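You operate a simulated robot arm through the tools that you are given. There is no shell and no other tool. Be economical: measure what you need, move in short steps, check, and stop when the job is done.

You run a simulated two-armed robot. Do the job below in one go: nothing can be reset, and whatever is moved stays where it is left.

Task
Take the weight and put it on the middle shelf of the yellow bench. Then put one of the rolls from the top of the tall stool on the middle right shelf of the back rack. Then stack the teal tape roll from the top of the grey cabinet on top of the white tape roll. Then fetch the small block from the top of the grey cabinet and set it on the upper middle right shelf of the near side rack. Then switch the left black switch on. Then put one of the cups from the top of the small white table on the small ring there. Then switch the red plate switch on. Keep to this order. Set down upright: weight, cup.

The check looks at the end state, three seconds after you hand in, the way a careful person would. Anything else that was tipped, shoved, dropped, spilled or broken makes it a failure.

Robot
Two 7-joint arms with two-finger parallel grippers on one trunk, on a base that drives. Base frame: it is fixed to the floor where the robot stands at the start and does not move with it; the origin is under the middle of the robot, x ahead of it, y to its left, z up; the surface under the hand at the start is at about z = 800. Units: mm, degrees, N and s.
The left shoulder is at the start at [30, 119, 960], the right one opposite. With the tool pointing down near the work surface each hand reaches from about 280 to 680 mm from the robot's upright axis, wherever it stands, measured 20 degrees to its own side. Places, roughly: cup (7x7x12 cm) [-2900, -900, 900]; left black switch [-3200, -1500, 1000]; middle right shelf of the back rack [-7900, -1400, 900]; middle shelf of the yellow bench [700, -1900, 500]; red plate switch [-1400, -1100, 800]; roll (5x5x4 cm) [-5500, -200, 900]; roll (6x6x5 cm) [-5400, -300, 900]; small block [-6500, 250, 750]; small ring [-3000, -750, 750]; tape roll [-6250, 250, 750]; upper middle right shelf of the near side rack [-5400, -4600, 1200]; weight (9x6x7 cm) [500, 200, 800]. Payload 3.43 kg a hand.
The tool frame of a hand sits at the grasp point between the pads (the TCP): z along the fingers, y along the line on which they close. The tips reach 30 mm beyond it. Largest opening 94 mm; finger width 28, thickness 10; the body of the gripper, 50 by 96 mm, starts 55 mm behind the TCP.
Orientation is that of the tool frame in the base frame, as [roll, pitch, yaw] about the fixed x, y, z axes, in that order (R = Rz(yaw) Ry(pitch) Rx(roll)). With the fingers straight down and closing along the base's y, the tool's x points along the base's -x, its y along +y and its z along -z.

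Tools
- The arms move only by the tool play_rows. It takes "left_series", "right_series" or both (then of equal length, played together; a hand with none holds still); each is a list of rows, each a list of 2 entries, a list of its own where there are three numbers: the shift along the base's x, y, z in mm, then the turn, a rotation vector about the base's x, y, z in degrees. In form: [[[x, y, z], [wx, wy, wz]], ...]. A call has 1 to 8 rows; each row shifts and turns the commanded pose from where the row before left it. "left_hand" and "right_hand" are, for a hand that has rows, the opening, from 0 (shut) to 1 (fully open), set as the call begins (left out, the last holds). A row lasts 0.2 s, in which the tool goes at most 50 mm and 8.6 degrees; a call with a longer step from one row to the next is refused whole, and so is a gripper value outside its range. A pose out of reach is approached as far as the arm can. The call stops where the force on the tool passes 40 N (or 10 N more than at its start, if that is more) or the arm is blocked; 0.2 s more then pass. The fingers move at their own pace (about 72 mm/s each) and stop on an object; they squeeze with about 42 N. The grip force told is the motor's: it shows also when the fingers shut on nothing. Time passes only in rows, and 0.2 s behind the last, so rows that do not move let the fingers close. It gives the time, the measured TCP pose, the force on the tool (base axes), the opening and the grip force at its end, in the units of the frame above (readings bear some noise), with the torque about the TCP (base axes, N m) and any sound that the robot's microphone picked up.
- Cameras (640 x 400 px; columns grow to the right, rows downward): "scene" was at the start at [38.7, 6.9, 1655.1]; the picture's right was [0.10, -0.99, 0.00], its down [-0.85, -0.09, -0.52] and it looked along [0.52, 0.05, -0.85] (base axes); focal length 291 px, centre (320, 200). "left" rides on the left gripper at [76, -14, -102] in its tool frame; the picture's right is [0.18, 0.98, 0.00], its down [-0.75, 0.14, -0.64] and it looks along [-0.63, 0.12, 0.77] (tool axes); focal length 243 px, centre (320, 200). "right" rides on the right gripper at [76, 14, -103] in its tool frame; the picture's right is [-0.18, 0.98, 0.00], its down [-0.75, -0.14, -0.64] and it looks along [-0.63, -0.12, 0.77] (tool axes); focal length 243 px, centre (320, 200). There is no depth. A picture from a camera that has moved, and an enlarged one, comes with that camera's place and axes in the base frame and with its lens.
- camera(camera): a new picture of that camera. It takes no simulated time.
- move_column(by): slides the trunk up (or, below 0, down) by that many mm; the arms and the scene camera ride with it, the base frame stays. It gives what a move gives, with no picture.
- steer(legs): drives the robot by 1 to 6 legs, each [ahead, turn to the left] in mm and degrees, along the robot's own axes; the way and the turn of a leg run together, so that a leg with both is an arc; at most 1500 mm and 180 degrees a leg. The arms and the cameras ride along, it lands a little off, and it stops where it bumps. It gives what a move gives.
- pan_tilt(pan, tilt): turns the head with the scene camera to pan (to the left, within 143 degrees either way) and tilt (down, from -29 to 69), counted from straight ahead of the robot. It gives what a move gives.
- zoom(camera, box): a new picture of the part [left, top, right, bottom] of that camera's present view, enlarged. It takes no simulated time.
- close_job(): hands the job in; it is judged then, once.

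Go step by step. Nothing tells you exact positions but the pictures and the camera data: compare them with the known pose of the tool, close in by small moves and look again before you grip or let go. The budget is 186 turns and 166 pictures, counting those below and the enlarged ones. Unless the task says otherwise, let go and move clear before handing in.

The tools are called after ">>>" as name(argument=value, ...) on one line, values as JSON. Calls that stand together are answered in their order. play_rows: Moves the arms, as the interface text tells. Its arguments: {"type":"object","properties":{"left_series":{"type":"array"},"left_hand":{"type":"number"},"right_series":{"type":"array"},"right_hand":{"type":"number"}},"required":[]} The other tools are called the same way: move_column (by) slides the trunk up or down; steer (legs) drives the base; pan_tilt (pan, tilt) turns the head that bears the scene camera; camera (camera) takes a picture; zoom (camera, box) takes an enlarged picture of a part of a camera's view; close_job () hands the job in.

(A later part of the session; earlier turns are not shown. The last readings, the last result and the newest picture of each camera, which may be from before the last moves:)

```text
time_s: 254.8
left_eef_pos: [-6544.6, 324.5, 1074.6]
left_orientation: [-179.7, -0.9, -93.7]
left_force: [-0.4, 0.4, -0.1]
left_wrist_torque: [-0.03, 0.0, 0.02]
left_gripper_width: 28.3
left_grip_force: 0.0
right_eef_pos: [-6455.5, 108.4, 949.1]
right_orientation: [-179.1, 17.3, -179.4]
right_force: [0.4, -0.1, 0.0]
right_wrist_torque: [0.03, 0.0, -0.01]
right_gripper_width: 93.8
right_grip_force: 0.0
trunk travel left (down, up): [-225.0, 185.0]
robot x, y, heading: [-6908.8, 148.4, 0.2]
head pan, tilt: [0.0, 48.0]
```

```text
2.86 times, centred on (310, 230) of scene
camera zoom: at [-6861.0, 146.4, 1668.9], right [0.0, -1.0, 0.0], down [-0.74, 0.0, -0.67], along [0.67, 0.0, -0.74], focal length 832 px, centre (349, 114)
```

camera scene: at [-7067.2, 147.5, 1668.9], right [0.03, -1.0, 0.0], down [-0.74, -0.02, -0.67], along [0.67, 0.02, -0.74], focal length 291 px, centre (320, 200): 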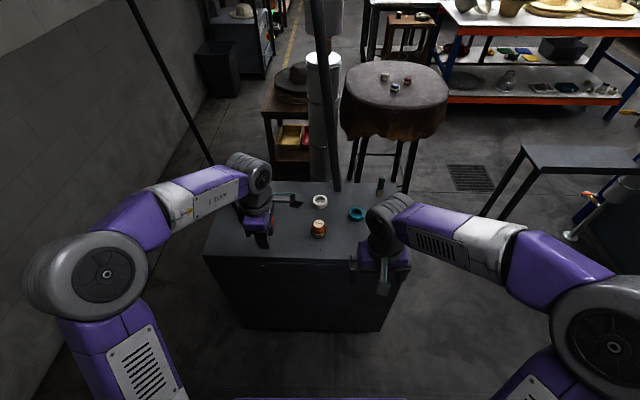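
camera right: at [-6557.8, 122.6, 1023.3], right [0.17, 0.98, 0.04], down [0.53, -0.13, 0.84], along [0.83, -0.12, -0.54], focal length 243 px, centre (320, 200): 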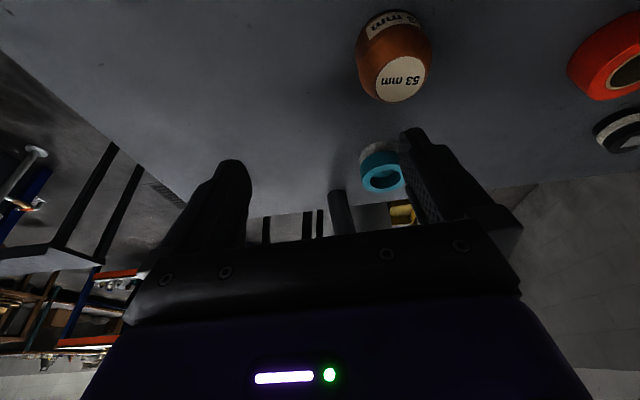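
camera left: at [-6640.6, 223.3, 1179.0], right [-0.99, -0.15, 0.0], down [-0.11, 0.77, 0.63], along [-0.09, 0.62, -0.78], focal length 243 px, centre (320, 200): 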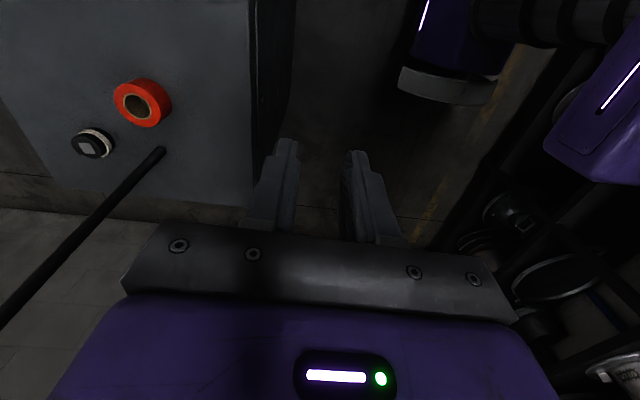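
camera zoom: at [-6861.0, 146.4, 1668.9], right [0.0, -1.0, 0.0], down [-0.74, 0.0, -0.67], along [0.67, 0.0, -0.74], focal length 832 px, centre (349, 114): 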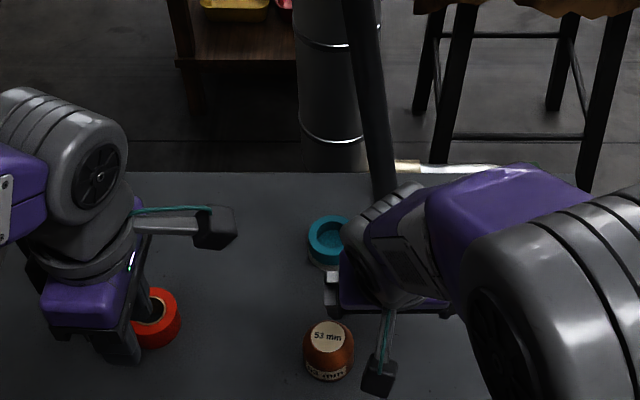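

The teal roll rests neatly on the white one. Next is the small block at about [-6446, 169]. I'll tilt the right hand 43° for shelf placing and go to a pre-grasp behind it, with the left hand moved aside.

>>> play_rows(right_series=[[[-25, 15, 10], [0, -8.6, 0]], [[-25, 20, 0], [0, -8.6, 0]], [[-25, 25, -10], [0, -8.6, 0]], [[0, 0, -20], [0, 0, 0]], [[0, 0, 0], [0, 0, 0]]], left_series=[[[0, 30, 10], [0, 0, 0]], [[0, 30, 10], [0, 0, 0]], [[0, 30, 0], [0, 0, 0]], [[0, 0, 0], [0, 0, 0]], [[0, 0, 0], [0, 0, 0]]])

>>> camera(camera="right")

```text
time_s: 256.0
left_eef_pos: [-6545.6, 416.5, 1095.2]
left_orientation: [-179.8, -0.8, -93.7]
left_force: [-0.5, 0.1, -0.5]
left_wrist_torque: [0.0, 0.02, 0.0]
left_gripper_width: 28.2
left_grip_force: 0.0
right_eef_pos: [-6534.6, 168.2, 930.6]
right_orientation: [-178.8, 43.2, -179.2]
right_force: [-0.4, -0.7, -0.2]
right_wrist_torque: [-0.02, 0.0, 0.02]
right_gripper_width: 94.0
right_grip_force: 0.1
trunk travel left (down, up): [-225.0, 185.0]
robot x, y, heading: [-6907.7, 146.6, 0.4]
head pan, tilt: [0.0, 48.0]
```

```text
72 pictures are left
camera right: at [-6657.5, 183.8, 951.6], right [0.14, 0.98, 0.11], down [0.11, -0.13, 0.99], along [0.98, -0.12, -0.13], focal length 243 px, centre (320, 200)
```

right: 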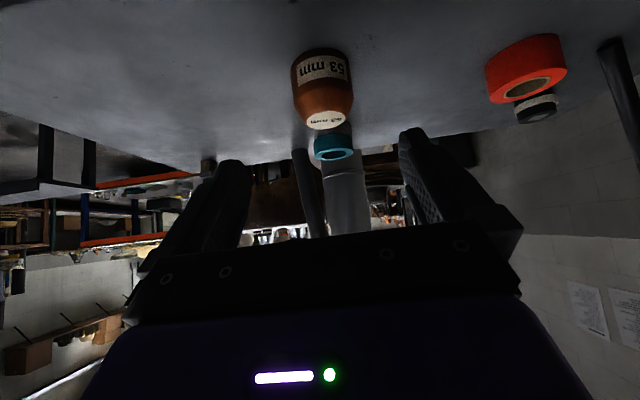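

The block is about 50 mm tall and 52 mm wide, centred at about [-6446, 172]. I'll advance along the tool axis.

>>> play_rows(right_series=[[[20, 2, -21], [0, 0, 0]], [[20, 2, -21], [0, 0, 0]], [[20, 0, -21], [0, 0, 0]], [[0, 0, 0], [0, 0, 0]]])

>>> camera(camera="right")

```text
time_s: 257.0
left_eef_pos: [-6542.8, 415.6, 1095.1]
left_orientation: [-179.7, -0.9, -93.7]
left_force: [0.1, 0.0, 0.2]
left_wrist_torque: [0.02, -0.04, 0.0]
left_gripper_width: 28.4
left_grip_force: 0.0
right_eef_pos: [-6473.5, 172.0, 866.0]
right_orientation: [-178.8, 43.1, -179.2]
right_force: [-0.4, -0.8, 0.4]
right_wrist_torque: [0.01, 0.02, 0.02]
right_gripper_width: 93.8
right_grip_force: 0.2
trunk travel left (down, up): [-225.0, 185.0]
robot x, y, heading: [-6909.8, 146.7, 0.4]
head pan, tilt: [0.0, 48.0]
```

```text
71 pictures are left
camera right: at [-6597.8, 187.3, 887.9], right [0.14, 0.98, 0.11], down [0.11, -0.13, 0.99], along [0.98, -0.12, -0.13], focal length 243 px, centre (320, 200)
```

right: 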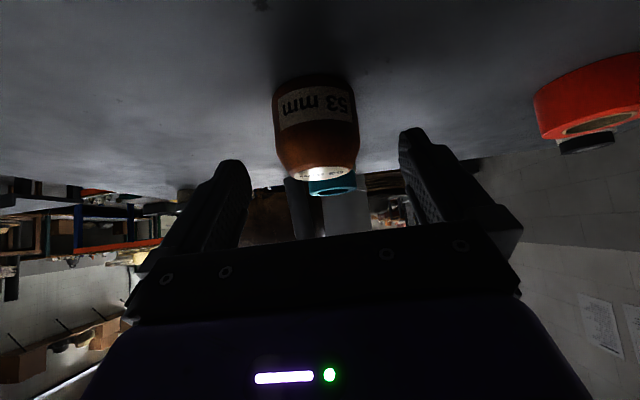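

>>> play_rows(right_series=[[[9, 1, -12], [0, 0, 0]], [[8, 0, -10], [0, 0, 0]], [[0, 0, -5], [0, 0, 0]], [[0, 0, 0], [0, 0, 0]]])

>>> play_rows(right_series=[[[0, 0, 0], [0, 0, 0]], [[0, 0, 0], [0, 0, 0]], [[0, 0, 0], [0, 0, 0]], [[0, 0, 0], [0, 0, 0]]], right_hand=0)

>>> camera(camera="right")

```text
time_s: 258.0
left_eef_pos: [-6544.3, 415.2, 1094.5]
left_orientation: [-179.7, -0.9, -93.7]
left_force: [0.0, 1.6, -0.3]
left_wrist_torque: [-0.03, 0.04, 0.03]
left_gripper_width: 28.0
left_grip_force: 0.1
right_eef_pos: [-6457.1, 173.9, 839.4]
right_orientation: [-178.8, 43.0, -179.2]
right_force: [-0.4, -0.8, 0.2]
right_wrist_torque: [0.0, -0.02, 0.02]
right_gripper_width: 94.0
right_grip_force: 0.0
trunk travel left (down, up): [-225.0, 185.0]
robot x, y, heading: [-6909.2, 144.9, 0.2]
head pan, tilt: [0.0, 48.0]
```

```text
time_s: 259.0
left_eef_pos: [-6544.3, 415.2, 1094.5]
left_orientation: [-179.8, -1.0, -93.7]
left_force: [0.7, -0.2, 0.3]
left_wrist_torque: [0.02, 0.02, 0.03]
left_gripper_width: 28.3
left_grip_force: 0.1
right_eef_pos: [-6457.1, 173.7, 839.7]
right_orientation: [-178.8, 43.2, -179.3]
right_force: [-0.2, -0.2, 0.3]
right_wrist_torque: [0.06, 0.0, -0.04]
right_gripper_width: 54.7
right_grip_force: 41.7
trunk travel left (down, up): [-225.0, 185.0]
robot x, y, heading: [-6910.2, 146.1, 0.3]
head pan, tilt: [0.0, 48.0]
```

```text
70 pictures are left
camera right: at [-6580.8, 188.9, 861.1], right [0.14, 0.98, 0.11], down [0.11, -0.13, 0.99], along [0.98, -0.12, -0.13], focal length 243 px, centre (320, 200)
```

right: 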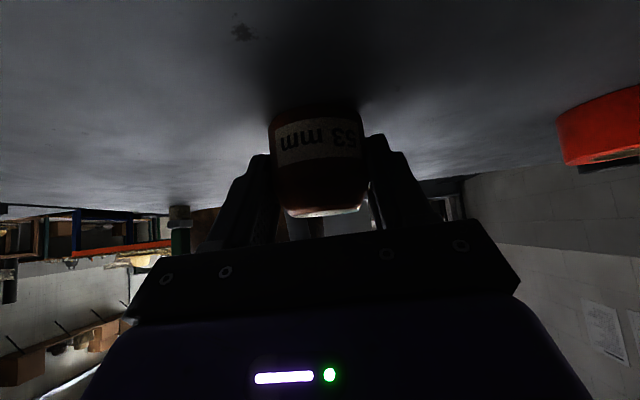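

The block is gripped. I'll lift, back off, and go down the rack aisle to look for the side rack.

>>> play_rows(right_series=[[[0, 0, 15], [0, 0, 0]], [[0, 0, 40], [0, 0, 0]], [[-10, 0, 45], [0, 0, 0]], [[-10, -20, 45], [0, 0, 0]], [[0, -30, 45], [0, 0, 0]], [[0, -30, 40], [0, 0, 0]]])

>>> steer(legs=[[-170, 0], [0, -90], [1200, 0], [0, 4], [1000, 0]])

>>> pan_tilt(pan=10, tilt=22)

>>> camera(camera="scene")

```text
refused: row 4 steps farther than a row can; nothing moved
```

```text
time_s: 275.2
left_eef_pos: [-6635.6, -2397.1, 1095.5]
left_orientation: [-179.8, -0.8, -177.6]
left_force: [0.1, -0.6, -0.3]
left_wrist_torque: [0.01, 0.0, 0.01]
left_gripper_width: 28.4
left_grip_force: 0.1
right_eef_pos: [-6865.6, -2508.3, 839.5]
right_orientation: [-178.8, 43.0, 96.9]
right_force: [0.1, 0.0, -0.1]
right_wrist_torque: [0.05, 0.03, -0.02]
right_gripper_width: 53.9
right_grip_force: 42.0
trunk travel left (down, up): [-225.0, 185.0]
robot x, y, heading: [-6943.0, -2061.5, -83.6]
head pan, tilt: [0.0, 48.0]
```

```text
time_s: 276.1
left_eef_pos: [-6635.4, -2396.8, 1094.1]
left_orientation: [-179.7, -0.9, -177.6]
left_force: [-0.5, -0.6, 0.5]
left_wrist_torque: [-0.01, 0.02, 0.01]
left_gripper_width: 28.3
left_grip_force: 0.1
right_eef_pos: [-6867.3, -2509.3, 840.4]
right_orientation: [-178.9, 43.0, 96.9]
right_force: [-0.1, -0.6, 0.0]
right_wrist_torque: [0.03, 0.02, 0.03]
right_gripper_width: 54.5
right_grip_force: 41.8
trunk travel left (down, up): [-225.0, 185.0]
robot x, y, heading: [-6942.1, -2062.6, -83.8]
head pan, tilt: [10.0, 22.0]
```

```text
69 pictures are left
camera scene: at [-6918.4, -2121.5, 1708.4], right [-0.96, -0.28, 0.0], down [-0.11, 0.36, -0.93], along [0.26, -0.89, -0.38], focal length 291 px, centre (320, 200)
```

scene: 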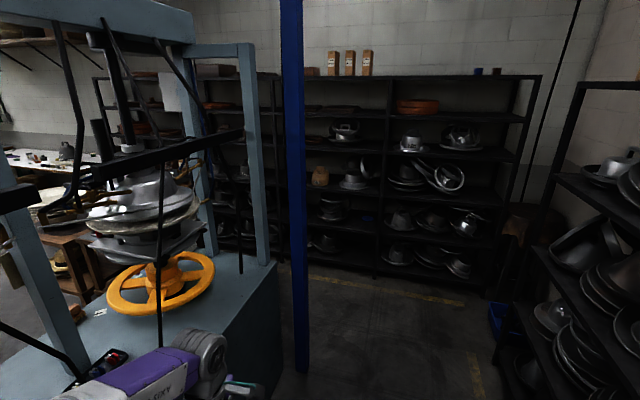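

The lift row was refused, but the drive still ran. The grip is intact, and only empty cabinet surface lay along the drag path. I'll raise the hand now and check the block.

>>> play_rows(right_series=[[[0, 0, 40], [0, 0, 0]], [[0, 0, 45], [0, 0, 0]], [[0, 0, 45], [0, 0, 0]], [[0, 0, 45], [0, 0, 0]], [[0, 0, 45], [0, 0, 0]], [[0, 0, 20], [0, 0, 0]]])

>>> camera(camera="right")

>>> zoom(camera="scene", box=[180, 50, 560, 310])

>>> pan_tilt(pan=137, tilt=25)

>>> camera(camera="scene")

```text
time_s: 277.5
left_eef_pos: [-6636.0, -2397.0, 1094.8]
left_orientation: [-179.7, -0.8, -177.6]
left_force: [0.1, 0.7, 0.6]
left_wrist_torque: [-0.01, 0.01, 0.0]
left_gripper_width: 28.1
left_grip_force: 0.0
right_eef_pos: [-6866.2, -2510.2, 1079.9]
right_orientation: [-178.8, 43.0, 96.9]
right_force: [-0.1, 0.1, -1.1]
right_wrist_torque: [0.02, -0.01, 0.03]
right_gripper_width: 54.3
right_grip_force: 42.0
trunk travel left (down, up): [-225.0, 185.0]
robot x, y, heading: [-6939.4, -2064.0, -83.7]
head pan, tilt: [10.0, 22.0]
```

```text
68 pictures are left
camera right: at [-6862.5, -2383.6, 1102.2], right [0.99, -0.03, 0.11], down [-0.11, -0.13, 0.99], along [-0.02, -0.99, -0.13], focal length 243 px, centre (320, 200)
```

right: 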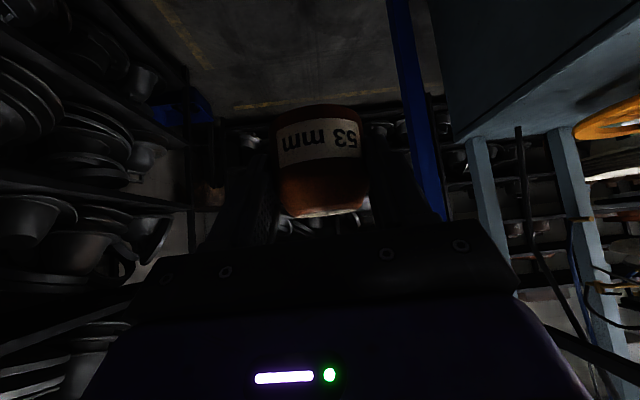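

```text
1.54 times, centred on (370, 180) of scene
camera zoom: at [-6918.5, -2121.4, 1708.5], right [-0.96, -0.28, 0.0], down [-0.11, 0.36, -0.93], along [0.26, -0.89, -0.37], focal length 448 px, centre (243, 231)
```

zoom: 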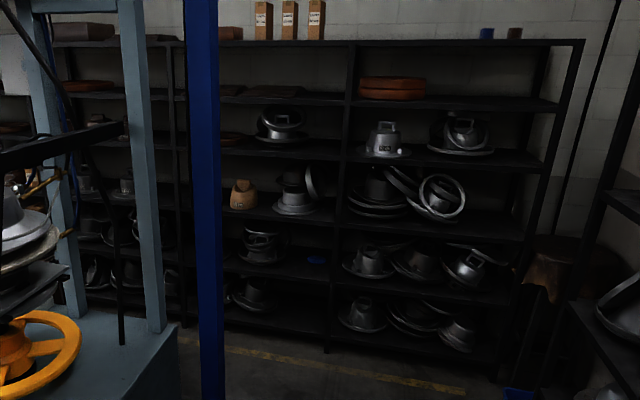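

```text
time_s: 279.6
left_eef_pos: [-6635.3, -2396.7, 1095.3]
left_orientation: [-179.6, -0.9, -177.6]
left_force: [-0.8, 0.1, 0.2]
left_wrist_torque: [0.01, 0.02, -0.02]
left_gripper_width: 28.0
left_grip_force: 0.0
right_eef_pos: [-6864.5, -2511.7, 1080.6]
right_orientation: [-178.7, 43.0, 96.9]
right_force: [0.5, 0.4, -0.9]
right_wrist_torque: [0.04, -0.01, -0.01]
right_gripper_width: 54.0
right_grip_force: 41.9
trunk travel left (down, up): [-225.0, 185.0]
robot x, y, heading: [-6942.4, -2063.0, -83.5]
head pan, tilt: [137.0, 25.0]
```

```text
66 pictures are left
camera scene: at [-6889.6, -1958.5, 1703.6], right [0.8, -0.6, 0.0], down [-0.25, -0.34, -0.91], along [0.54, 0.73, -0.42], focal length 291 px, centre (320, 200)
```

scene: 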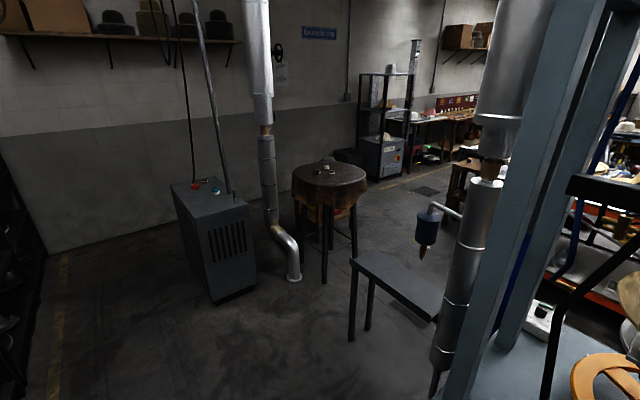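

The block is held well. The near side rack's right column spans x≈-5870 to -5000, with its front at y≈-4370. I'll drive down and east along the aisle, keeping clear of the blue post at [-6430, -3347].

>>> steer(legs=[[0, -4.4], [1000, 0], [640, 0], [0, 76], [560, 0], [0, 12]])

>>> pan_tilt(pan=-30, tilt=25)

>>> camera(camera="scene")

>>> pan_tilt(pan=15, tilt=30)

>>> camera(camera="scene")

```text
time_s: 295.3
left_eef_pos: [-5965.6, -3532.4, 1095.0]
left_orientation: [-179.7, -1.0, -91.9]
left_force: [-0.5, 0.3, 0.0]
left_wrist_torque: [0.02, 0.02, 0.01]
left_gripper_width: 28.1
left_grip_force: 0.0
right_eef_pos: [-5869.6, -3770.0, 1079.3]
right_orientation: [-178.8, 43.1, -177.3]
right_force: [-0.1, 0.5, -0.2]
right_wrist_torque: [-0.02, 0.02, 0.0]
right_gripper_width: 54.0
right_grip_force: 41.9
trunk travel left (down, up): [-225.0, 185.0]
robot x, y, heading: [-6320.7, -3811.1, 2.3]
head pan, tilt: [137.0, 25.0]
```

```text
time_s: 297.8
left_eef_pos: [-5965.9, -3532.4, 1094.6]
left_orientation: [-179.7, -0.9, -91.9]
left_force: [-0.8, -0.1, 0.3]
left_wrist_torque: [0.01, -0.01, 0.02]
left_gripper_width: 28.3
left_grip_force: 0.0
right_eef_pos: [-5868.2, -3771.2, 1079.8]
right_orientation: [-178.8, 42.9, -177.4]
right_force: [0.0, -0.3, -1.0]
right_wrist_torque: [0.0, 0.01, 0.01]
right_gripper_width: 54.1
right_grip_force: 41.7
trunk travel left (down, up): [-225.0, 185.0]
robot x, y, heading: [-6319.9, -3813.7, 2.1]
head pan, tilt: [-30.0, 25.0]
```

```text
65 pictures are left
camera scene: at [-6269.6, -3857.8, 1703.6], right [-0.47, -0.88, 0.0], down [-0.37, 0.2, -0.91], along [0.8, -0.42, -0.42], focal length 291 px, centre (320, 200)
```

scene: 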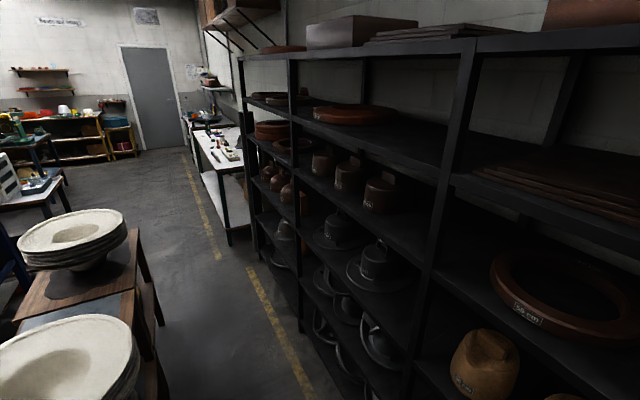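

```text
time_s: 298.9
left_eef_pos: [-5964.9, -3532.8, 1094.0]
left_orientation: [-179.7, -0.9, -91.8]
left_force: [-0.7, -0.8, -0.4]
left_wrist_torque: [-0.01, 0.0, 0.0]
left_gripper_width: 28.1
left_grip_force: 0.1
right_eef_pos: [-5868.7, -3770.6, 1079.0]
right_orientation: [-178.8, 42.9, -177.4]
right_force: [-0.3, 0.1, -1.1]
right_wrist_torque: [-0.02, 0.03, -0.03]
right_gripper_width: 54.0
right_grip_force: 42.2
trunk travel left (down, up): [-225.0, 185.0]
robot x, y, heading: [-6323.0, -3816.3, 2.0]
head pan, tilt: [15.0, 30.0]
```

```text
64 pictures are left
camera scene: at [-6264.7, -3788.2, 1695.7], right [0.29, -0.96, 0.0], down [-0.48, -0.15, -0.87], along [0.83, 0.25, -0.5], focal length 291 px, centre (320, 200)
```

scene: 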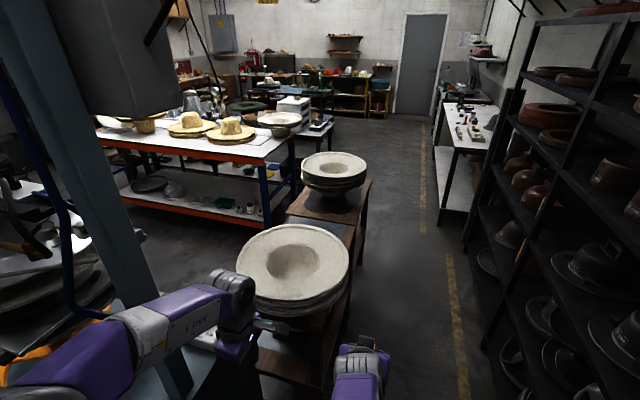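

The block belongs on the z≈1200 shelf that holds the other brown blocks, where x≈-5850 to -5560 looks free. The aisle past the wooden table is too narrow, so I'll work obliquely from its west end. I'll position there and raise the trunk.

>>> steer(legs=[[0, -22], [100, 0], [0, -25], [85, 0]])

>>> move_column(by=180)

>>> pan_tilt(pan=-15, tilt=38)

>>> camera(camera="scene")

>>> camera(camera="right")

```text
time_s: 303.2
left_eef_pos: [-5718.5, -3973.8, 1095.1]
left_orientation: [-179.9, -0.8, -138.5]
left_force: [0.2, -0.2, 0.1]
left_wrist_torque: [0.01, 0.0, 0.02]
left_gripper_width: 28.0
left_grip_force: 0.2
right_eef_pos: [-5826.1, -4207.1, 1080.5]
right_orientation: [-178.8, 43.0, 136.1]
right_force: [0.7, -0.3, 0.2]
right_wrist_torque: [0.02, -0.01, 0.02]
right_gripper_width: 53.8
right_grip_force: 41.6
trunk travel left (down, up): [-225.0, 185.0]
robot x, y, heading: [-6168.8, -3907.5, -44.2]
head pan, tilt: [15.0, 30.0]
```

```text
time_s: 305.2
left_eef_pos: [-5720.3, -3973.7, 1275.1]
left_orientation: [-179.8, -1.0, -138.6]
left_force: [0.1, -0.1, 0.2]
left_wrist_torque: [0.01, -0.01, -0.03]
left_gripper_width: 28.4
left_grip_force: 0.0
right_eef_pos: [-5825.7, -4206.7, 1259.4]
right_orientation: [-178.7, 43.0, 136.0]
right_force: [-0.6, 0.5, -0.5]
right_wrist_torque: [0.01, 0.02, 0.02]
right_gripper_width: 54.5
right_grip_force: 42.1
trunk travel left (down, up): [-405.0, 5.0]
robot x, y, heading: [-6171.1, -3905.8, -44.6]
head pan, tilt: [15.0, 30.0]
```

```text
time_s: 306.2
left_eef_pos: [-5718.1, -3974.0, 1275.6]
left_orientation: [-179.7, -0.8, -138.6]
left_force: [-0.5, 0.4, -0.5]
left_wrist_torque: [0.01, 0.03, 0.02]
left_gripper_width: 28.3
left_grip_force: 0.0
right_eef_pos: [-5825.5, -4206.1, 1259.3]
right_orientation: [-178.8, 43.0, 136.0]
right_force: [0.6, 0.1, -1.2]
right_wrist_torque: [0.02, -0.02, -0.02]
right_gripper_width: 53.9
right_grip_force: 41.9
trunk travel left (down, up): [-405.0, 5.0]
robot x, y, heading: [-6170.4, -3908.0, -44.3]
head pan, tilt: [-15.0, 38.0]
```

```text
63 pictures are left
camera scene: at [-6144.5, -3960.7, 1863.3], right [-0.86, -0.51, 0.0], down [-0.31, 0.53, -0.79], along [0.4, -0.68, -0.62], focal length 291 px, centre (320, 200)
```

scene: 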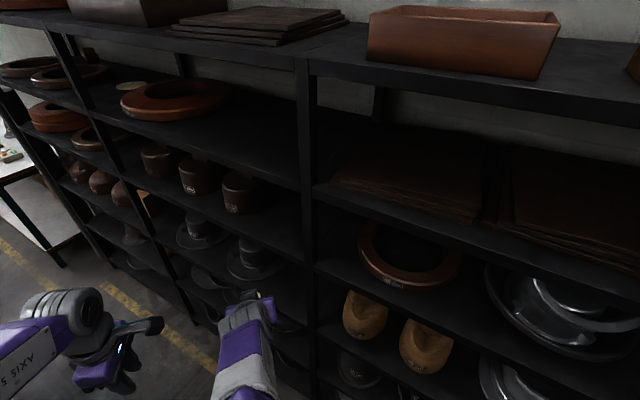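

```text
62 pictures are left
camera right: at [-5902.4, -4107.6, 1281.8], right [0.79, 0.6, 0.11], down [-0.01, -0.17, 0.99], along [0.61, -0.78, -0.13], focal length 243 px, centre (320, 200)
```

right: 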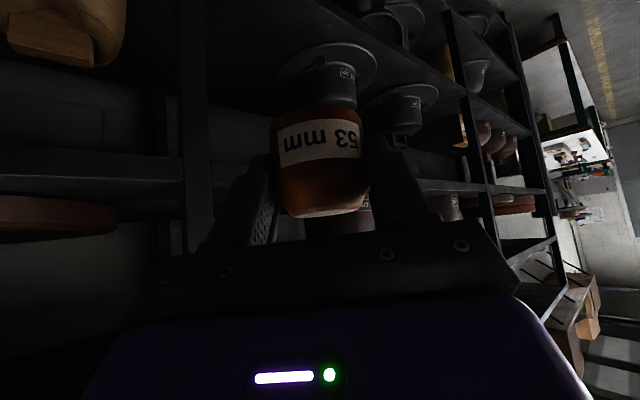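

>>> zoom(camera="right", box=[180, 80, 560, 280])

>>> zoom(camera="scene", box=[120, 80, 360, 300])

```text
1.68 times, centred on (370, 180) of right
camera zoom: at [-5902.4, -4107.6, 1281.8], right [0.79, 0.6, 0.11], down [-0.01, -0.17, 0.99], along [0.61, -0.78, -0.13], focal length 409 px, centre (236, 234)
```

zoom: 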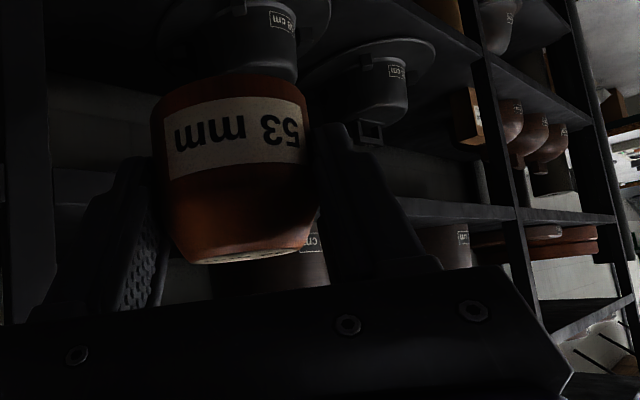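

```text
1.82 times, centred on (240, 190) of scene
camera zoom: at [-6144.5, -3960.7, 1863.3], right [-0.86, -0.51, 0.0], down [-0.31, 0.53, -0.79], along [0.4, -0.68, -0.62], focal length 529 px, centre (466, 218)
```

zoom: 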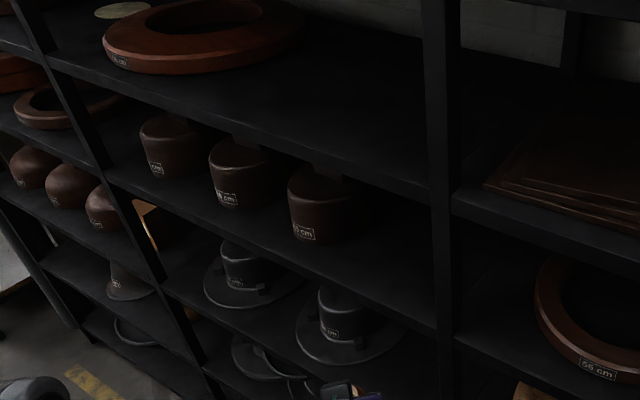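

The shelf surface is at z≈1215 and its front edge at y≈-4390, with free space between the upright (x≈-5855) and the nearest block (x≈-5580). I'll yaw the hand toward -y and move to the mouth of the shelf.

>>> play_rows(right_series=[[[12, -10, 10], [0, 0, -8.6]], [[12, -20, 8], [0, 0, -8.6]], [[12, -25, 4], [0, 0, -8.6]], [[12, -25, 0], [0, 0, -8.6]], [[0, 0, 0], [0, 0, 0]]])

>>> camera(camera="right")

>>> camera(camera="scene")

```text
time_s: 307.4
left_eef_pos: [-5720.1, -3974.3, 1275.3]
left_orientation: [-179.7, -0.9, -138.5]
left_force: [0.3, -0.4, -0.1]
left_wrist_torque: [-0.05, -0.02, -0.01]
left_gripper_width: 28.1
left_grip_force: 0.1
right_eef_pos: [-5778.8, -4286.3, 1283.0]
right_orientation: [-178.7, 43.1, 101.4]
right_force: [0.2, 0.6, -0.7]
right_wrist_torque: [0.03, -0.01, 0.02]
right_gripper_width: 54.0
right_grip_force: 42.1
trunk travel left (down, up): [-405.0, 5.0]
robot x, y, heading: [-6169.0, -3907.4, -44.3]
head pan, tilt: [-15.0, 38.0]
```

```text
59 pictures are left
camera right: at [-5785.7, -4159.6, 1304.0], right [0.99, 0.05, 0.11], down [-0.1, -0.13, 0.99], along [0.06, -0.99, -0.13], focal length 243 px, centre (320, 200)
```

right: 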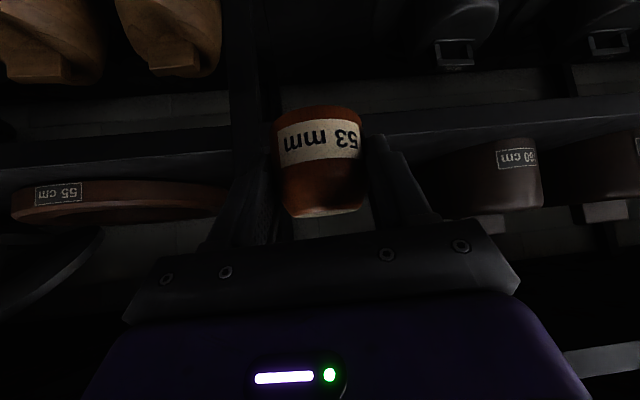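

```text
58 pictures are left
camera scene: at [-6145.8, -3960.1, 1863.4], right [-0.86, -0.51, 0.0], down [-0.31, 0.53, -0.79], along [0.4, -0.68, -0.62], focal length 291 px, centre (320, 200)
```

scene: 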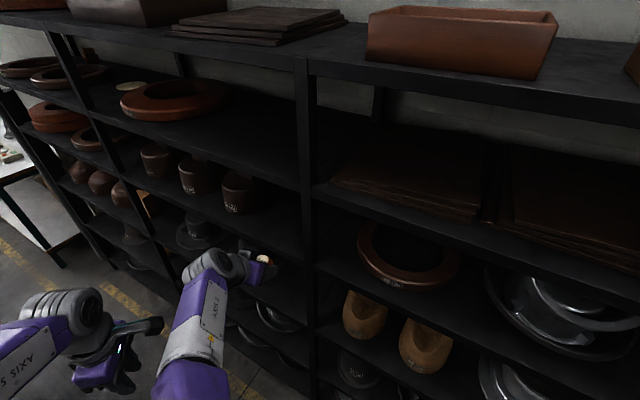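

The upright's inner face is at x≈-5826 and the neighbouring block begins near x≈-5637, so I'll aim for x≈-5732. I'll shift sideways first, then go in.

>>> play_rows(right_series=[[[24, 0, 0], [0, 0, 0]], [[23, 0, 0], [0, 0, 0]], [[0, -30, 0], [0, 0, 0]], [[0, -30, 0], [0, 0, 0]], [[0, 0, 0], [0, 0, 0]]])

>>> camera(camera="right")

```text
time_s: 308.6
left_eef_pos: [-5719.8, -3973.4, 1275.7]
left_orientation: [-179.7, -0.9, -138.4]
left_force: [-0.2, -0.4, -1.6]
left_wrist_torque: [0.01, 0.0, 0.01]
left_gripper_width: 28.3
left_grip_force: 0.0
right_eef_pos: [-5730.9, -4345.3, 1282.8]
right_orientation: [-178.8, 43.0, 101.6]
right_force: [-0.9, 0.5, -0.3]
right_wrist_torque: [-0.02, 0.01, -0.02]
right_gripper_width: 53.9
right_grip_force: 42.2
trunk travel left (down, up): [-405.0, 5.0]
robot x, y, heading: [-6170.4, -3910.4, -44.7]
head pan, tilt: [-15.0, 38.0]
```

```text
57 pictures are left
camera right: at [-5736.6, -4218.8, 1304.5], right [0.99, 0.05, 0.11], down [-0.1, -0.13, 0.99], along [0.07, -0.99, -0.13], focal length 243 px, centre (320, 200)
```

right: 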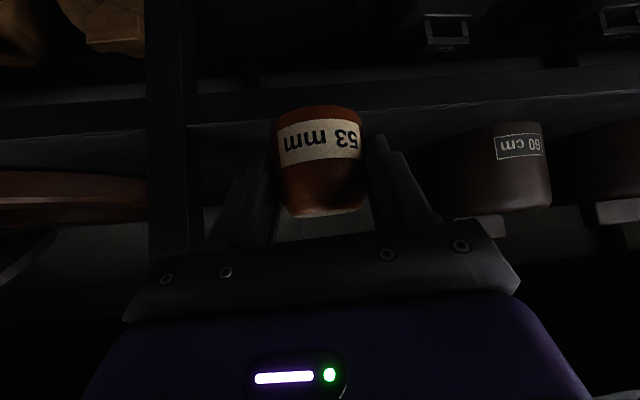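

>>> play_rows(right_series=[[[0, -30, 0], [0, 0, 0]], [[0, -30, 0], [0, 0, 0]], [[0, -35, 0], [0, 0, 0]], [[0, 0, -8], [0, 0, 0]], [[0, 0, 0], [0, 0, 0]]])

>>> camera(camera="right")

>>> camera(camera="scene")

```text
time_s: 309.8
left_eef_pos: [-5719.4, -3974.4, 1275.3]
left_orientation: [-179.7, -0.9, -138.5]
left_force: [0.1, -0.4, -0.3]
left_wrist_torque: [0.01, 0.0, 0.01]
left_gripper_width: 28.3
left_grip_force: 0.1
right_eef_pos: [-5729.7, -4442.5, 1274.4]
right_orientation: [-178.9, 43.0, 101.6]
right_force: [-0.3, -0.3, -0.3]
right_wrist_torque: [0.01, 0.0, 0.01]
right_gripper_width: 53.8
right_grip_force: 41.6
trunk travel left (down, up): [-405.0, 5.0]
robot x, y, heading: [-6168.8, -3907.0, -44.5]
head pan, tilt: [-15.0, 38.0]
```

```text
56 pictures are left
camera right: at [-5737.0, -4316.5, 1296.1], right [0.99, 0.05, 0.11], down [-0.1, -0.13, 0.99], along [0.07, -0.99, -0.13], focal length 243 px, centre (320, 200)
```

right: 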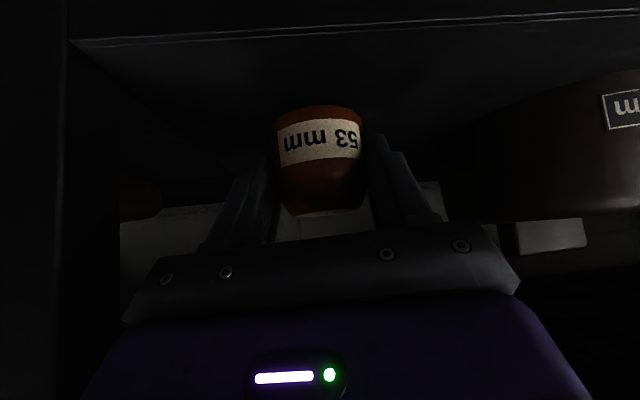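

```text
55 pictures are left
camera scene: at [-6144.6, -3961.0, 1863.3], right [-0.86, -0.51, 0.0], down [-0.31, 0.53, -0.79], along [0.4, -0.68, -0.62], focal length 291 px, centre (320, 200)
```

scene: 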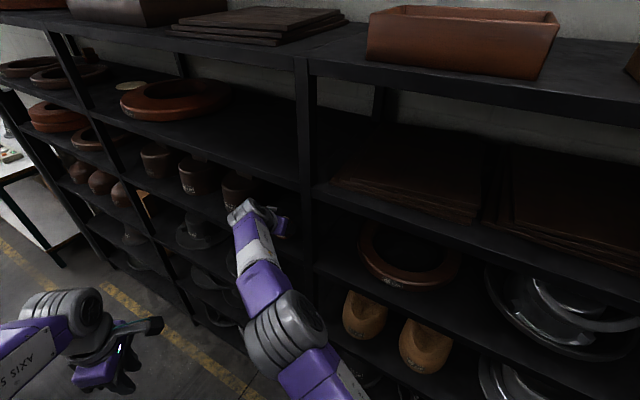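

The block is inside the shelf with a gap on both sides. I'll lower to contact.

>>> play_rows(right_series=[[[0, 0, -6], [0, 0, 0]], [[0, 0, -3], [0, 0, 0]], [[0, 0, -3], [0, 0, 0]], [[0, 0, -3], [0, 0, 0]], [[0, 0, -2], [0, 0, 0]], [[0, 0, -2], [0, 0, 0]], [[0, 0, -2], [0, 0, 0]], [[0, 0, -2], [0, 0, 0]]])

```text
time_s: 311.6
left_eef_pos: [-5718.8, -3974.3, 1274.6]
left_orientation: [-179.7, -0.9, -138.5]
left_force: [-0.4, 0.0, -0.1]
left_wrist_torque: [-0.02, 0.03, 0.01]
left_gripper_width: 28.1
left_grip_force: 0.1
right_eef_pos: [-5731.1, -4443.2, 1250.9]
right_orientation: [-178.8, 43.1, 101.6]
right_force: [0.9, 1.0, -1.2]
right_wrist_torque: [-0.02, -0.01, -0.02]
right_gripper_width: 54.0
right_grip_force: 42.2
trunk travel left (down, up): [-405.0, 5.0]
robot x, y, heading: [-6166.8, -3906.5, -44.6]
head pan, tilt: [-15.0, 38.0]
```

>>> play_rows(right_series=[[[0, 0, -2], [0, 0, 0]], [[0, 0, -2], [0, 0, 0]], [[0, 0, -2], [0, 0, 0]], [[0, 0, -2], [0, 0, 0]], [[0, 0, -2], [0, 0, 0]], [[0, 0, -2], [0, 0, 0]]])

>>> camera(camera="right")

```text
time_s: 313.1
left_eef_pos: [-5719.0, -3973.3, 1274.1]
left_orientation: [-179.7, -0.9, -138.6]
left_force: [-0.3, -0.4, -0.3]
left_wrist_torque: [0.01, 0.01, -0.04]
left_gripper_width: 28.3
left_grip_force: 0.0
right_eef_pos: [-5728.3, -4444.3, 1248.9]
right_orientation: [-179.6, 43.9, 101.3]
right_force: [-3.2, 2.8, 11.3]
right_wrist_torque: [0.31, 0.16, 0.05]
right_gripper_width: 54.3
right_grip_force: 41.4
trunk travel left (down, up): [-405.0, 5.0]
robot x, y, heading: [-6169.2, -3903.7, -44.3]
head pan, tilt: [-15.0, 38.0]
stopped in row 6 (right hand): the force on the tool passed its limit at 40 N (the readings are from after the stop); the commanded pose is now the measured one
```

```text
54 pictures are left
camera right: at [-5737.1, -4317.2, 1268.6], right [0.99, 0.06, 0.12], down [-0.11, -0.12, 0.99], along [0.07, -0.99, -0.11], focal length 243 px, centre (320, 200)
```

right: 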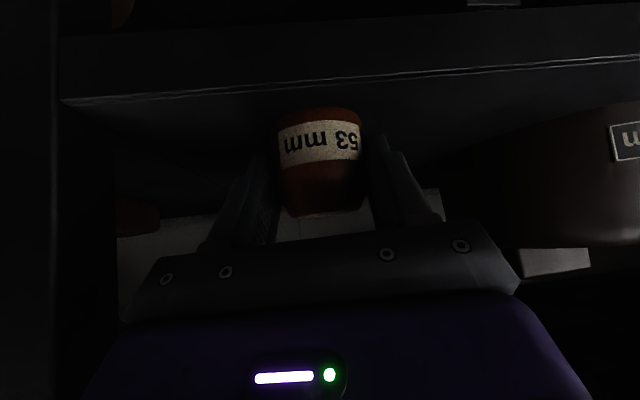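

The block is at the shelf but close to the front edge. I'll lift a little and push it about 30 mm deeper before releasing.

>>> play_rows(right_series=[[[-1, 0, 8], [0, 0, 0]], [[0, -15, 4], [0, 0, 0]], [[0, -15, 0], [0, 0, 0]], [[0, 0, -4], [0, 0, 0]], [[0, 0, -2], [0, 0, 0]], [[0, 0, -2], [0, 0, 0]], [[0, 0, -2], [0, 0, 0]], [[0, 0, 0], [0, 0, 0]]])

>>> camera(camera="right")

```text
time_s: 314.9
left_eef_pos: [-5719.5, -3974.8, 1274.4]
left_orientation: [-179.7, -0.9, -138.5]
left_force: [0.0, 0.4, -0.1]
left_wrist_torque: [0.0, -0.01, 0.02]
left_gripper_width: 28.3
left_grip_force: 0.1
right_eef_pos: [-5730.7, -4474.0, 1248.1]
right_orientation: [-179.5, 43.7, 101.4]
right_force: [-0.4, 0.0, 1.3]
right_wrist_torque: [0.06, -0.06, 0.05]
right_gripper_width: 53.8
right_grip_force: 42.2
trunk travel left (down, up): [-405.0, 5.0]
robot x, y, heading: [-6165.2, -3903.0, -44.5]
head pan, tilt: [-15.0, 38.0]
```

```text
53 pictures are left
camera right: at [-5738.1, -4347.2, 1269.0], right [0.99, 0.06, 0.12], down [-0.11, -0.12, 0.99], along [0.07, -0.99, -0.12], focal length 243 px, centre (320, 200)
```

right: 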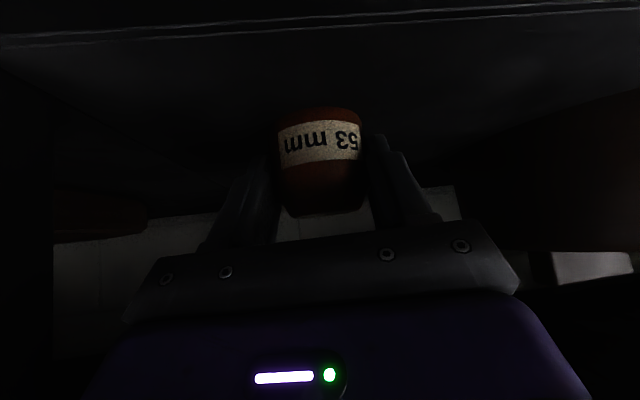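

>>> play_rows(right_series=[[[0, 0, -1.5], [0, 0, 0]], [[0, 0, -1], [0, 0, 0]]])

>>> play_rows(right_series=[[[0, 0, 0], [0, 0, 0]], [[0, 0, 0], [0, 0, 0]], [[0, 0, 0], [0, 0, 0]]], right_hand=0.85)

>>> play_rows(right_series=[[[-2, 9, 10], [0, 0, 0]], [[-3, 18, 18], [0, 0, 0]], [[-3, 25, 20], [0, 0, 0]], [[0, 35, 10], [0, 0, 0]], [[0, 40, 0], [0, 0, 0]], [[0, 40, 0], [0, 0, 0]]])

>>> camera(camera="right")

```text
time_s: 315.5
left_eef_pos: [-5720.5, -3972.5, 1275.0]
left_orientation: [-179.7, -0.9, -138.5]
left_force: [0.3, 0.4, -0.2]
left_wrist_torque: [-0.05, 0.0, -0.02]
left_gripper_width: 28.1
left_grip_force: 0.0
right_eef_pos: [-5730.9, -4474.1, 1248.5]
right_orientation: [-179.5, 44.0, 101.3]
right_force: [-0.1, -0.2, 14.1]
right_wrist_torque: [0.13, 0.04, 0.03]
right_gripper_width: 54.3
right_grip_force: 42.0
trunk travel left (down, up): [-405.0, 5.0]
robot x, y, heading: [-6168.1, -3909.6, -44.5]
head pan, tilt: [-15.0, 38.0]
```

```text
time_s: 316.3
left_eef_pos: [-5718.3, -3973.7, 1275.3]
left_orientation: [-179.7, -0.9, -138.6]
left_force: [0.3, 0.1, 0.6]
left_wrist_torque: [-0.02, 0.0, -0.01]
left_gripper_width: 28.3
left_grip_force: 0.1
right_eef_pos: [-5730.9, -4474.4, 1244.9]
right_orientation: [-179.3, 43.6, 101.4]
right_force: [-0.4, -0.1, 0.4]
right_wrist_torque: [0.01, -0.02, 0.0]
right_gripper_width: 79.9
right_grip_force: 0.1
trunk travel left (down, up): [-405.0, 5.0]
robot x, y, heading: [-6169.6, -3907.1, -44.3]
head pan, tilt: [-15.0, 38.0]
```

```text
time_s: 317.7
left_eef_pos: [-5719.4, -3971.7, 1275.7]
left_orientation: [-179.8, -0.9, -138.5]
left_force: [0.9, 0.3, 0.9]
left_wrist_torque: [-0.01, -0.03, -0.02]
left_gripper_width: 28.5
left_grip_force: 0.0
right_eef_pos: [-5737.3, -4307.3, 1305.7]
right_orientation: [-179.4, 43.8, 101.3]
right_force: [0.1, -0.2, -0.1]
right_wrist_torque: [0.0, -0.01, -0.01]
right_gripper_width: 79.8
right_grip_force: 0.1
trunk travel left (down, up): [-405.0, 5.0]
robot x, y, heading: [-6168.7, -3904.2, -44.7]
head pan, tilt: [-15.0, 38.0]
```

```text
52 pictures are left
camera right: at [-5744.9, -4179.8, 1324.7], right [0.99, 0.06, 0.12], down [-0.11, -0.12, 0.99], along [0.07, -0.99, -0.12], focal length 243 px, centre (320, 200)
```

right: 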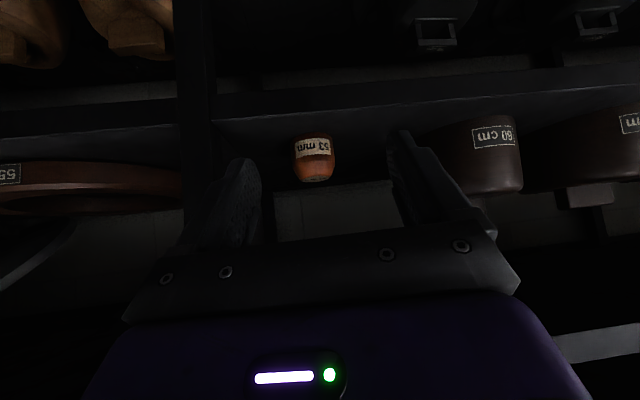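

The small block stands on the shelf. Next is the left black switch, so I'll fold the right hand back, lower the trunk and retrace the route.

>>> play_rows(right_series=[[[-28, 20, -5], [8.4, 1.6, 0]], [[-28, 13, -5], [8.4, 1.6, 0]], [[-28, 13, -5], [8.4, 1.6, 0]], [[-28, 13, -5], [8.4, 1.6, 0]], [[-28, 13, -5], [8.4, 1.6, 0]], [[-28, 13, -5], [0, 0, 8.6]], [[-28, 12, -5], [0, 0, 8.6]], [[-28, 10, -5], [0, 0, 8.6]]])

>>> move_column(by=-180)

>>> steer(legs=[[-85, 0], [0, 34.5], [-670, 0], [0, 103.4], [1450, 0], [1450, 0]])

```text
time_s: 319.5
left_eef_pos: [-5720.4, -3973.3, 1276.7]
left_orientation: [-179.7, -0.8, -138.5]
left_force: [-1.2, -0.7, 0.1]
left_wrist_torque: [-0.01, 0.0, -0.01]
left_gripper_width: 28.1
left_grip_force: 0.1
right_eef_pos: [-5962.5, -4201.9, 1265.2]
right_orientation: [-179.9, 1.0, 127.2]
right_force: [0.1, -0.6, -0.5]
right_wrist_torque: [0.01, 0.02, -0.03]
right_gripper_width: 80.0
right_grip_force: 0.2
trunk travel left (down, up): [-405.0, 5.0]
robot x, y, heading: [-6166.2, -3906.4, -44.5]
head pan, tilt: [-15.0, 38.0]
```

```text
time_s: 321.5
left_eef_pos: [-5719.5, -3973.6, 1094.4]
left_orientation: [-179.7, -0.9, -138.6]
left_force: [0.6, 0.0, 0.1]
left_wrist_torque: [-0.02, 0.03, 0.0]
left_gripper_width: 28.4
left_grip_force: 0.1
right_eef_pos: [-5962.3, -4202.0, 1084.9]
right_orientation: [-179.8, 1.0, 127.1]
right_force: [-0.6, 0.3, 0.3]
right_wrist_torque: [0.01, 0.02, -0.01]
right_gripper_width: 79.9
right_grip_force: 0.0
trunk travel left (down, up): [-225.0, 185.0]
robot x, y, heading: [-6167.8, -3906.5, -44.7]
head pan, tilt: [-15.0, 38.0]
```

```text
time_s: 345.5
left_eef_pos: [-7344.7, -469.4, 1094.7]
left_orientation: [-179.7, -0.9, -1.7]
left_force: [0.4, -0.2, 0.1]
left_wrist_torque: [-0.02, 0.05, 0.03]
left_gripper_width: 28.2
left_grip_force: 0.0
right_eef_pos: [-7012.4, -470.8, 1085.1]
right_orientation: [-179.7, 1.0, -96.2]
right_force: [0.2, 1.0, -0.2]
right_wrist_torque: [0.03, -0.04, 0.05]
right_gripper_width: 79.8
right_grip_force: 0.0
trunk travel left (down, up): [-225.0, 185.0]
robot x, y, heading: [-7060.4, -822.3, 92.3]
head pan, tilt: [-15.0, 38.0]
```

I'll pull the left hand inward, then continue north past the cabinet and turn east.

>>> play_rows(left_series=[[[35, 0, 0], [0, 0, 0]], [[35, 0, 0], [0, 0, 0]], [[35, 0, 0], [0, 0, 0]], [[0, 0, 0], [0, 0, 0]]])

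>>> steer(legs=[[0, -2.3], [1000, 0], [820, 0]])

>>> steer(legs=[[0, -90]])

```text
time_s: 346.5
left_eef_pos: [-7240.1, -470.1, 1093.5]
left_orientation: [-179.7, -0.9, -1.7]
left_force: [0.1, 0.3, -0.5]
left_wrist_torque: [-0.02, 0.01, -0.01]
left_gripper_width: 28.0
left_grip_force: 0.0
right_eef_pos: [-7012.6, -469.8, 1084.0]
right_orientation: [-179.8, 1.0, -96.2]
right_force: [-0.2, -0.1, -0.4]
right_wrist_torque: [0.01, -0.03, 0.01]
right_gripper_width: 80.2
right_grip_force: 0.0
trunk travel left (down, up): [-225.0, 185.0]
robot x, y, heading: [-7060.7, -828.9, 92.4]
head pan, tilt: [-15.0, 38.0]
```

```text
time_s: 356.1
left_eef_pos: [-7230.2, 1351.8, 1094.3]
left_orientation: [-179.7, -0.9, -3.1]
left_force: [-0.1, -0.1, 0.4]
left_wrist_torque: [0.0, 0.01, 0.01]
left_gripper_width: 28.1
left_grip_force: 0.0
right_eef_pos: [-7003.2, 1344.5, 1086.1]
right_orientation: [-179.9, 0.9, -97.7]
right_force: [-0.1, 0.4, -0.6]
right_wrist_torque: [-0.03, 0.0, 0.0]
right_gripper_width: 79.8
right_grip_force: 0.0
trunk travel left (down, up): [-225.0, 185.0]
robot x, y, heading: [-7061.6, 984.7, 90.8]
head pan, tilt: [-15.0, 38.0]
```

```text
time_s: 360.2
left_eef_pos: [-6707.5, 1166.4, 1093.8]
left_orientation: [-179.7, -0.9, -91.8]
left_force: [-0.2, 0.0, 0.5]
left_wrist_torque: [0.02, -0.01, -0.01]
left_gripper_width: 28.1
left_grip_force: 0.1
right_eef_pos: [-6707.9, 938.9, 1085.5]
right_orientation: [-179.7, 1.0, 174.0]
right_force: [0.2, 0.4, 0.7]
right_wrist_torque: [-0.02, -0.02, -0.01]
right_gripper_width: 79.9
right_grip_force: 0.0
trunk travel left (down, up): [-225.0, 185.0]
robot x, y, heading: [-7062.8, 986.7, 2.2]
head pan, tilt: [-15.0, 38.0]
```

>>> steer(legs=[[0, -1.2], [1200, 0], [1200, 0], [0, -34], [490, 0], [0, 12.5]])

>>> steer(legs=[[1300, 0]])

>>> pan_tilt(pan=-40, tilt=28)

>>> camera(camera="scene")

```text
time_s: 377.3
left_eef_pos: [-3853.8, 765.2, 1095.8]
left_orientation: [-179.7, -0.9, -115.0]
left_force: [0.2, -0.2, 0.5]
left_wrist_torque: [0.01, 0.0, 0.0]
left_gripper_width: 28.3
left_grip_force: 0.2
right_eef_pos: [-3945.1, 557.2, 1085.0]
right_orientation: [-179.8, 1.0, 150.5]
right_force: [-0.2, 0.2, 0.9]
right_wrist_torque: [0.01, -0.01, 0.01]
right_gripper_width: 80.0
right_grip_force: 0.1
trunk travel left (down, up): [-225.0, 185.0]
robot x, y, heading: [-4247.5, 747.3, -21.0]
head pan, tilt: [-15.0, 38.0]
```

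```text
time_s: 383.9
left_eef_pos: [-2615.8, 304.3, 1094.3]
left_orientation: [-179.7, -1.0, -114.1]
left_force: [0.3, -0.5, 0.5]
left_wrist_torque: [0.0, 0.01, -0.04]
left_gripper_width: 27.9
left_grip_force: 0.0
right_eef_pos: [-2706.2, 95.0, 1083.5]
right_orientation: [-179.8, 1.0, 151.3]
right_force: [0.6, -0.9, 0.6]
right_wrist_torque: [-0.02, 0.06, -0.02]
right_gripper_width: 80.0
right_grip_force: 0.0
trunk travel left (down, up): [-225.0, 185.0]
robot x, y, heading: [-3012.8, 278.5, -20.2]
head pan, tilt: [-15.0, 38.0]
```

```text
time_s: 384.8
left_eef_pos: [-2615.9, 304.4, 1094.2]
left_orientation: [-179.7, -0.8, -114.2]
left_force: [0.1, 0.0, 0.8]
left_wrist_torque: [0.03, 0.01, -0.01]
left_gripper_width: 28.1
left_grip_force: 0.1
right_eef_pos: [-2703.0, 94.1, 1083.7]
right_orientation: [-179.8, 0.9, 151.3]
right_force: [0.1, 0.3, 0.2]
right_wrist_torque: [0.02, -0.02, 0.03]
right_gripper_width: 80.0
right_grip_force: 0.0
trunk travel left (down, up): [-225.0, 185.0]
robot x, y, heading: [-3012.8, 279.1, -20.1]
head pan, tilt: [-40.0, 28.0]
```

```text
51 pictures are left
camera scene: at [-2995.3, 209.7, 1698.8], right [-0.87, -0.5, 0.0], down [-0.23, 0.41, -0.88], along [0.44, -0.77, -0.47], focal length 291 px, centre (320, 200)
```

scene: 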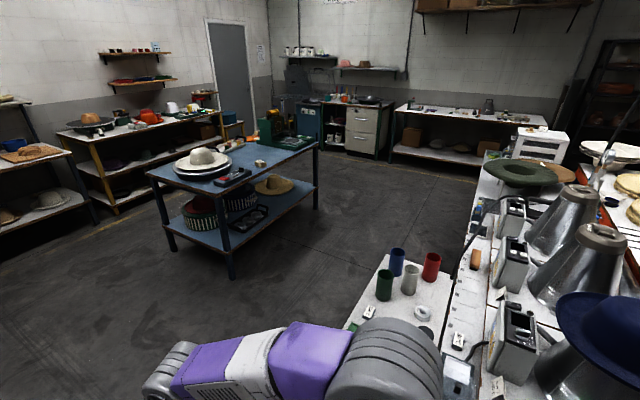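

I see the small white table with cups and a ring, and control boxes on the long table behind it. I'll zoom in on both areas.

>>> zoom(camera="scene", box=[440, 140, 640, 265])

>>> zoom(camera="scene", box=[340, 220, 560, 380])

>>> zoom(camera="scene", box=[150, 110, 330, 220])

```text
3.20 times, centred on (540, 202) of scene
camera zoom: at [-2995.3, 209.7, 1698.8], right [-0.87, -0.5, 0.0], down [-0.23, 0.41, -0.88], along [0.44, -0.77, -0.47], focal length 932 px, centre (-384, 192)
```

zoom: 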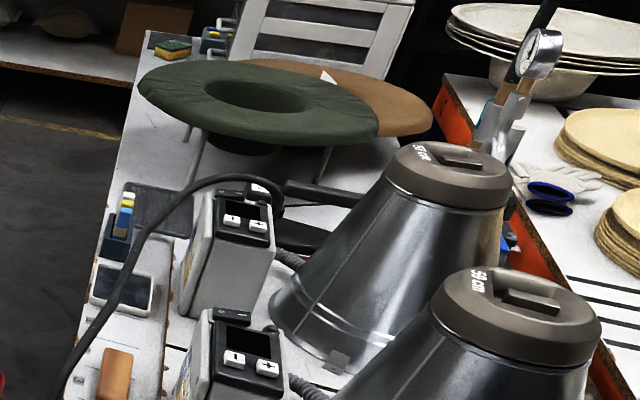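

```text
2.50 times, centred on (450, 300) of scene
camera zoom: at [-2995.3, 209.7, 1698.8], right [-0.87, -0.5, 0.0], down [-0.23, 0.41, -0.88], along [0.44, -0.77, -0.47], focal length 728 px, centre (-5, -50)
```

zoom: 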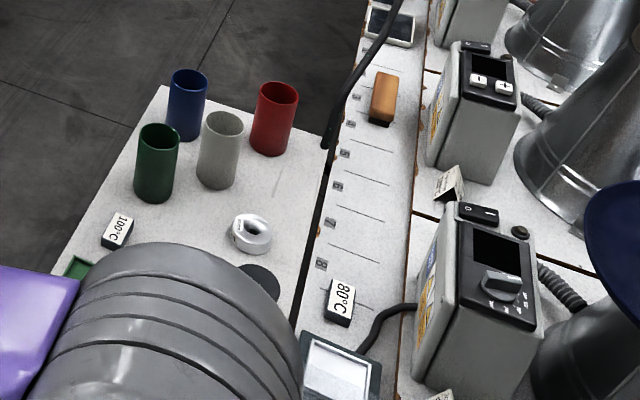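

```text
3.56 times, centred on (240, 165) of scene
camera zoom: at [-2995.3, 209.7, 1698.8], right [-0.87, -0.5, 0.0], down [-0.23, 0.41, -0.88], along [0.44, -0.77, -0.47], focal length 1035 px, centre (604, 324)
```

zoom: 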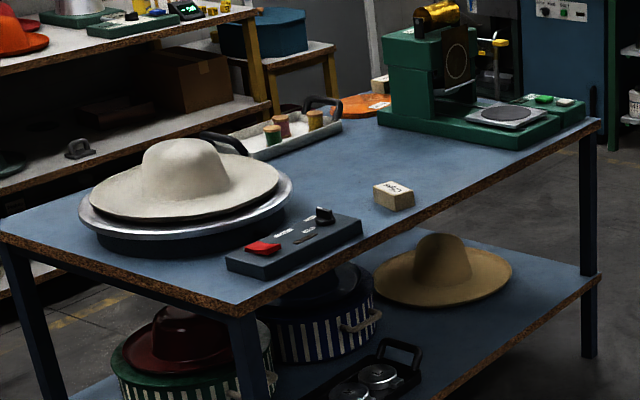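

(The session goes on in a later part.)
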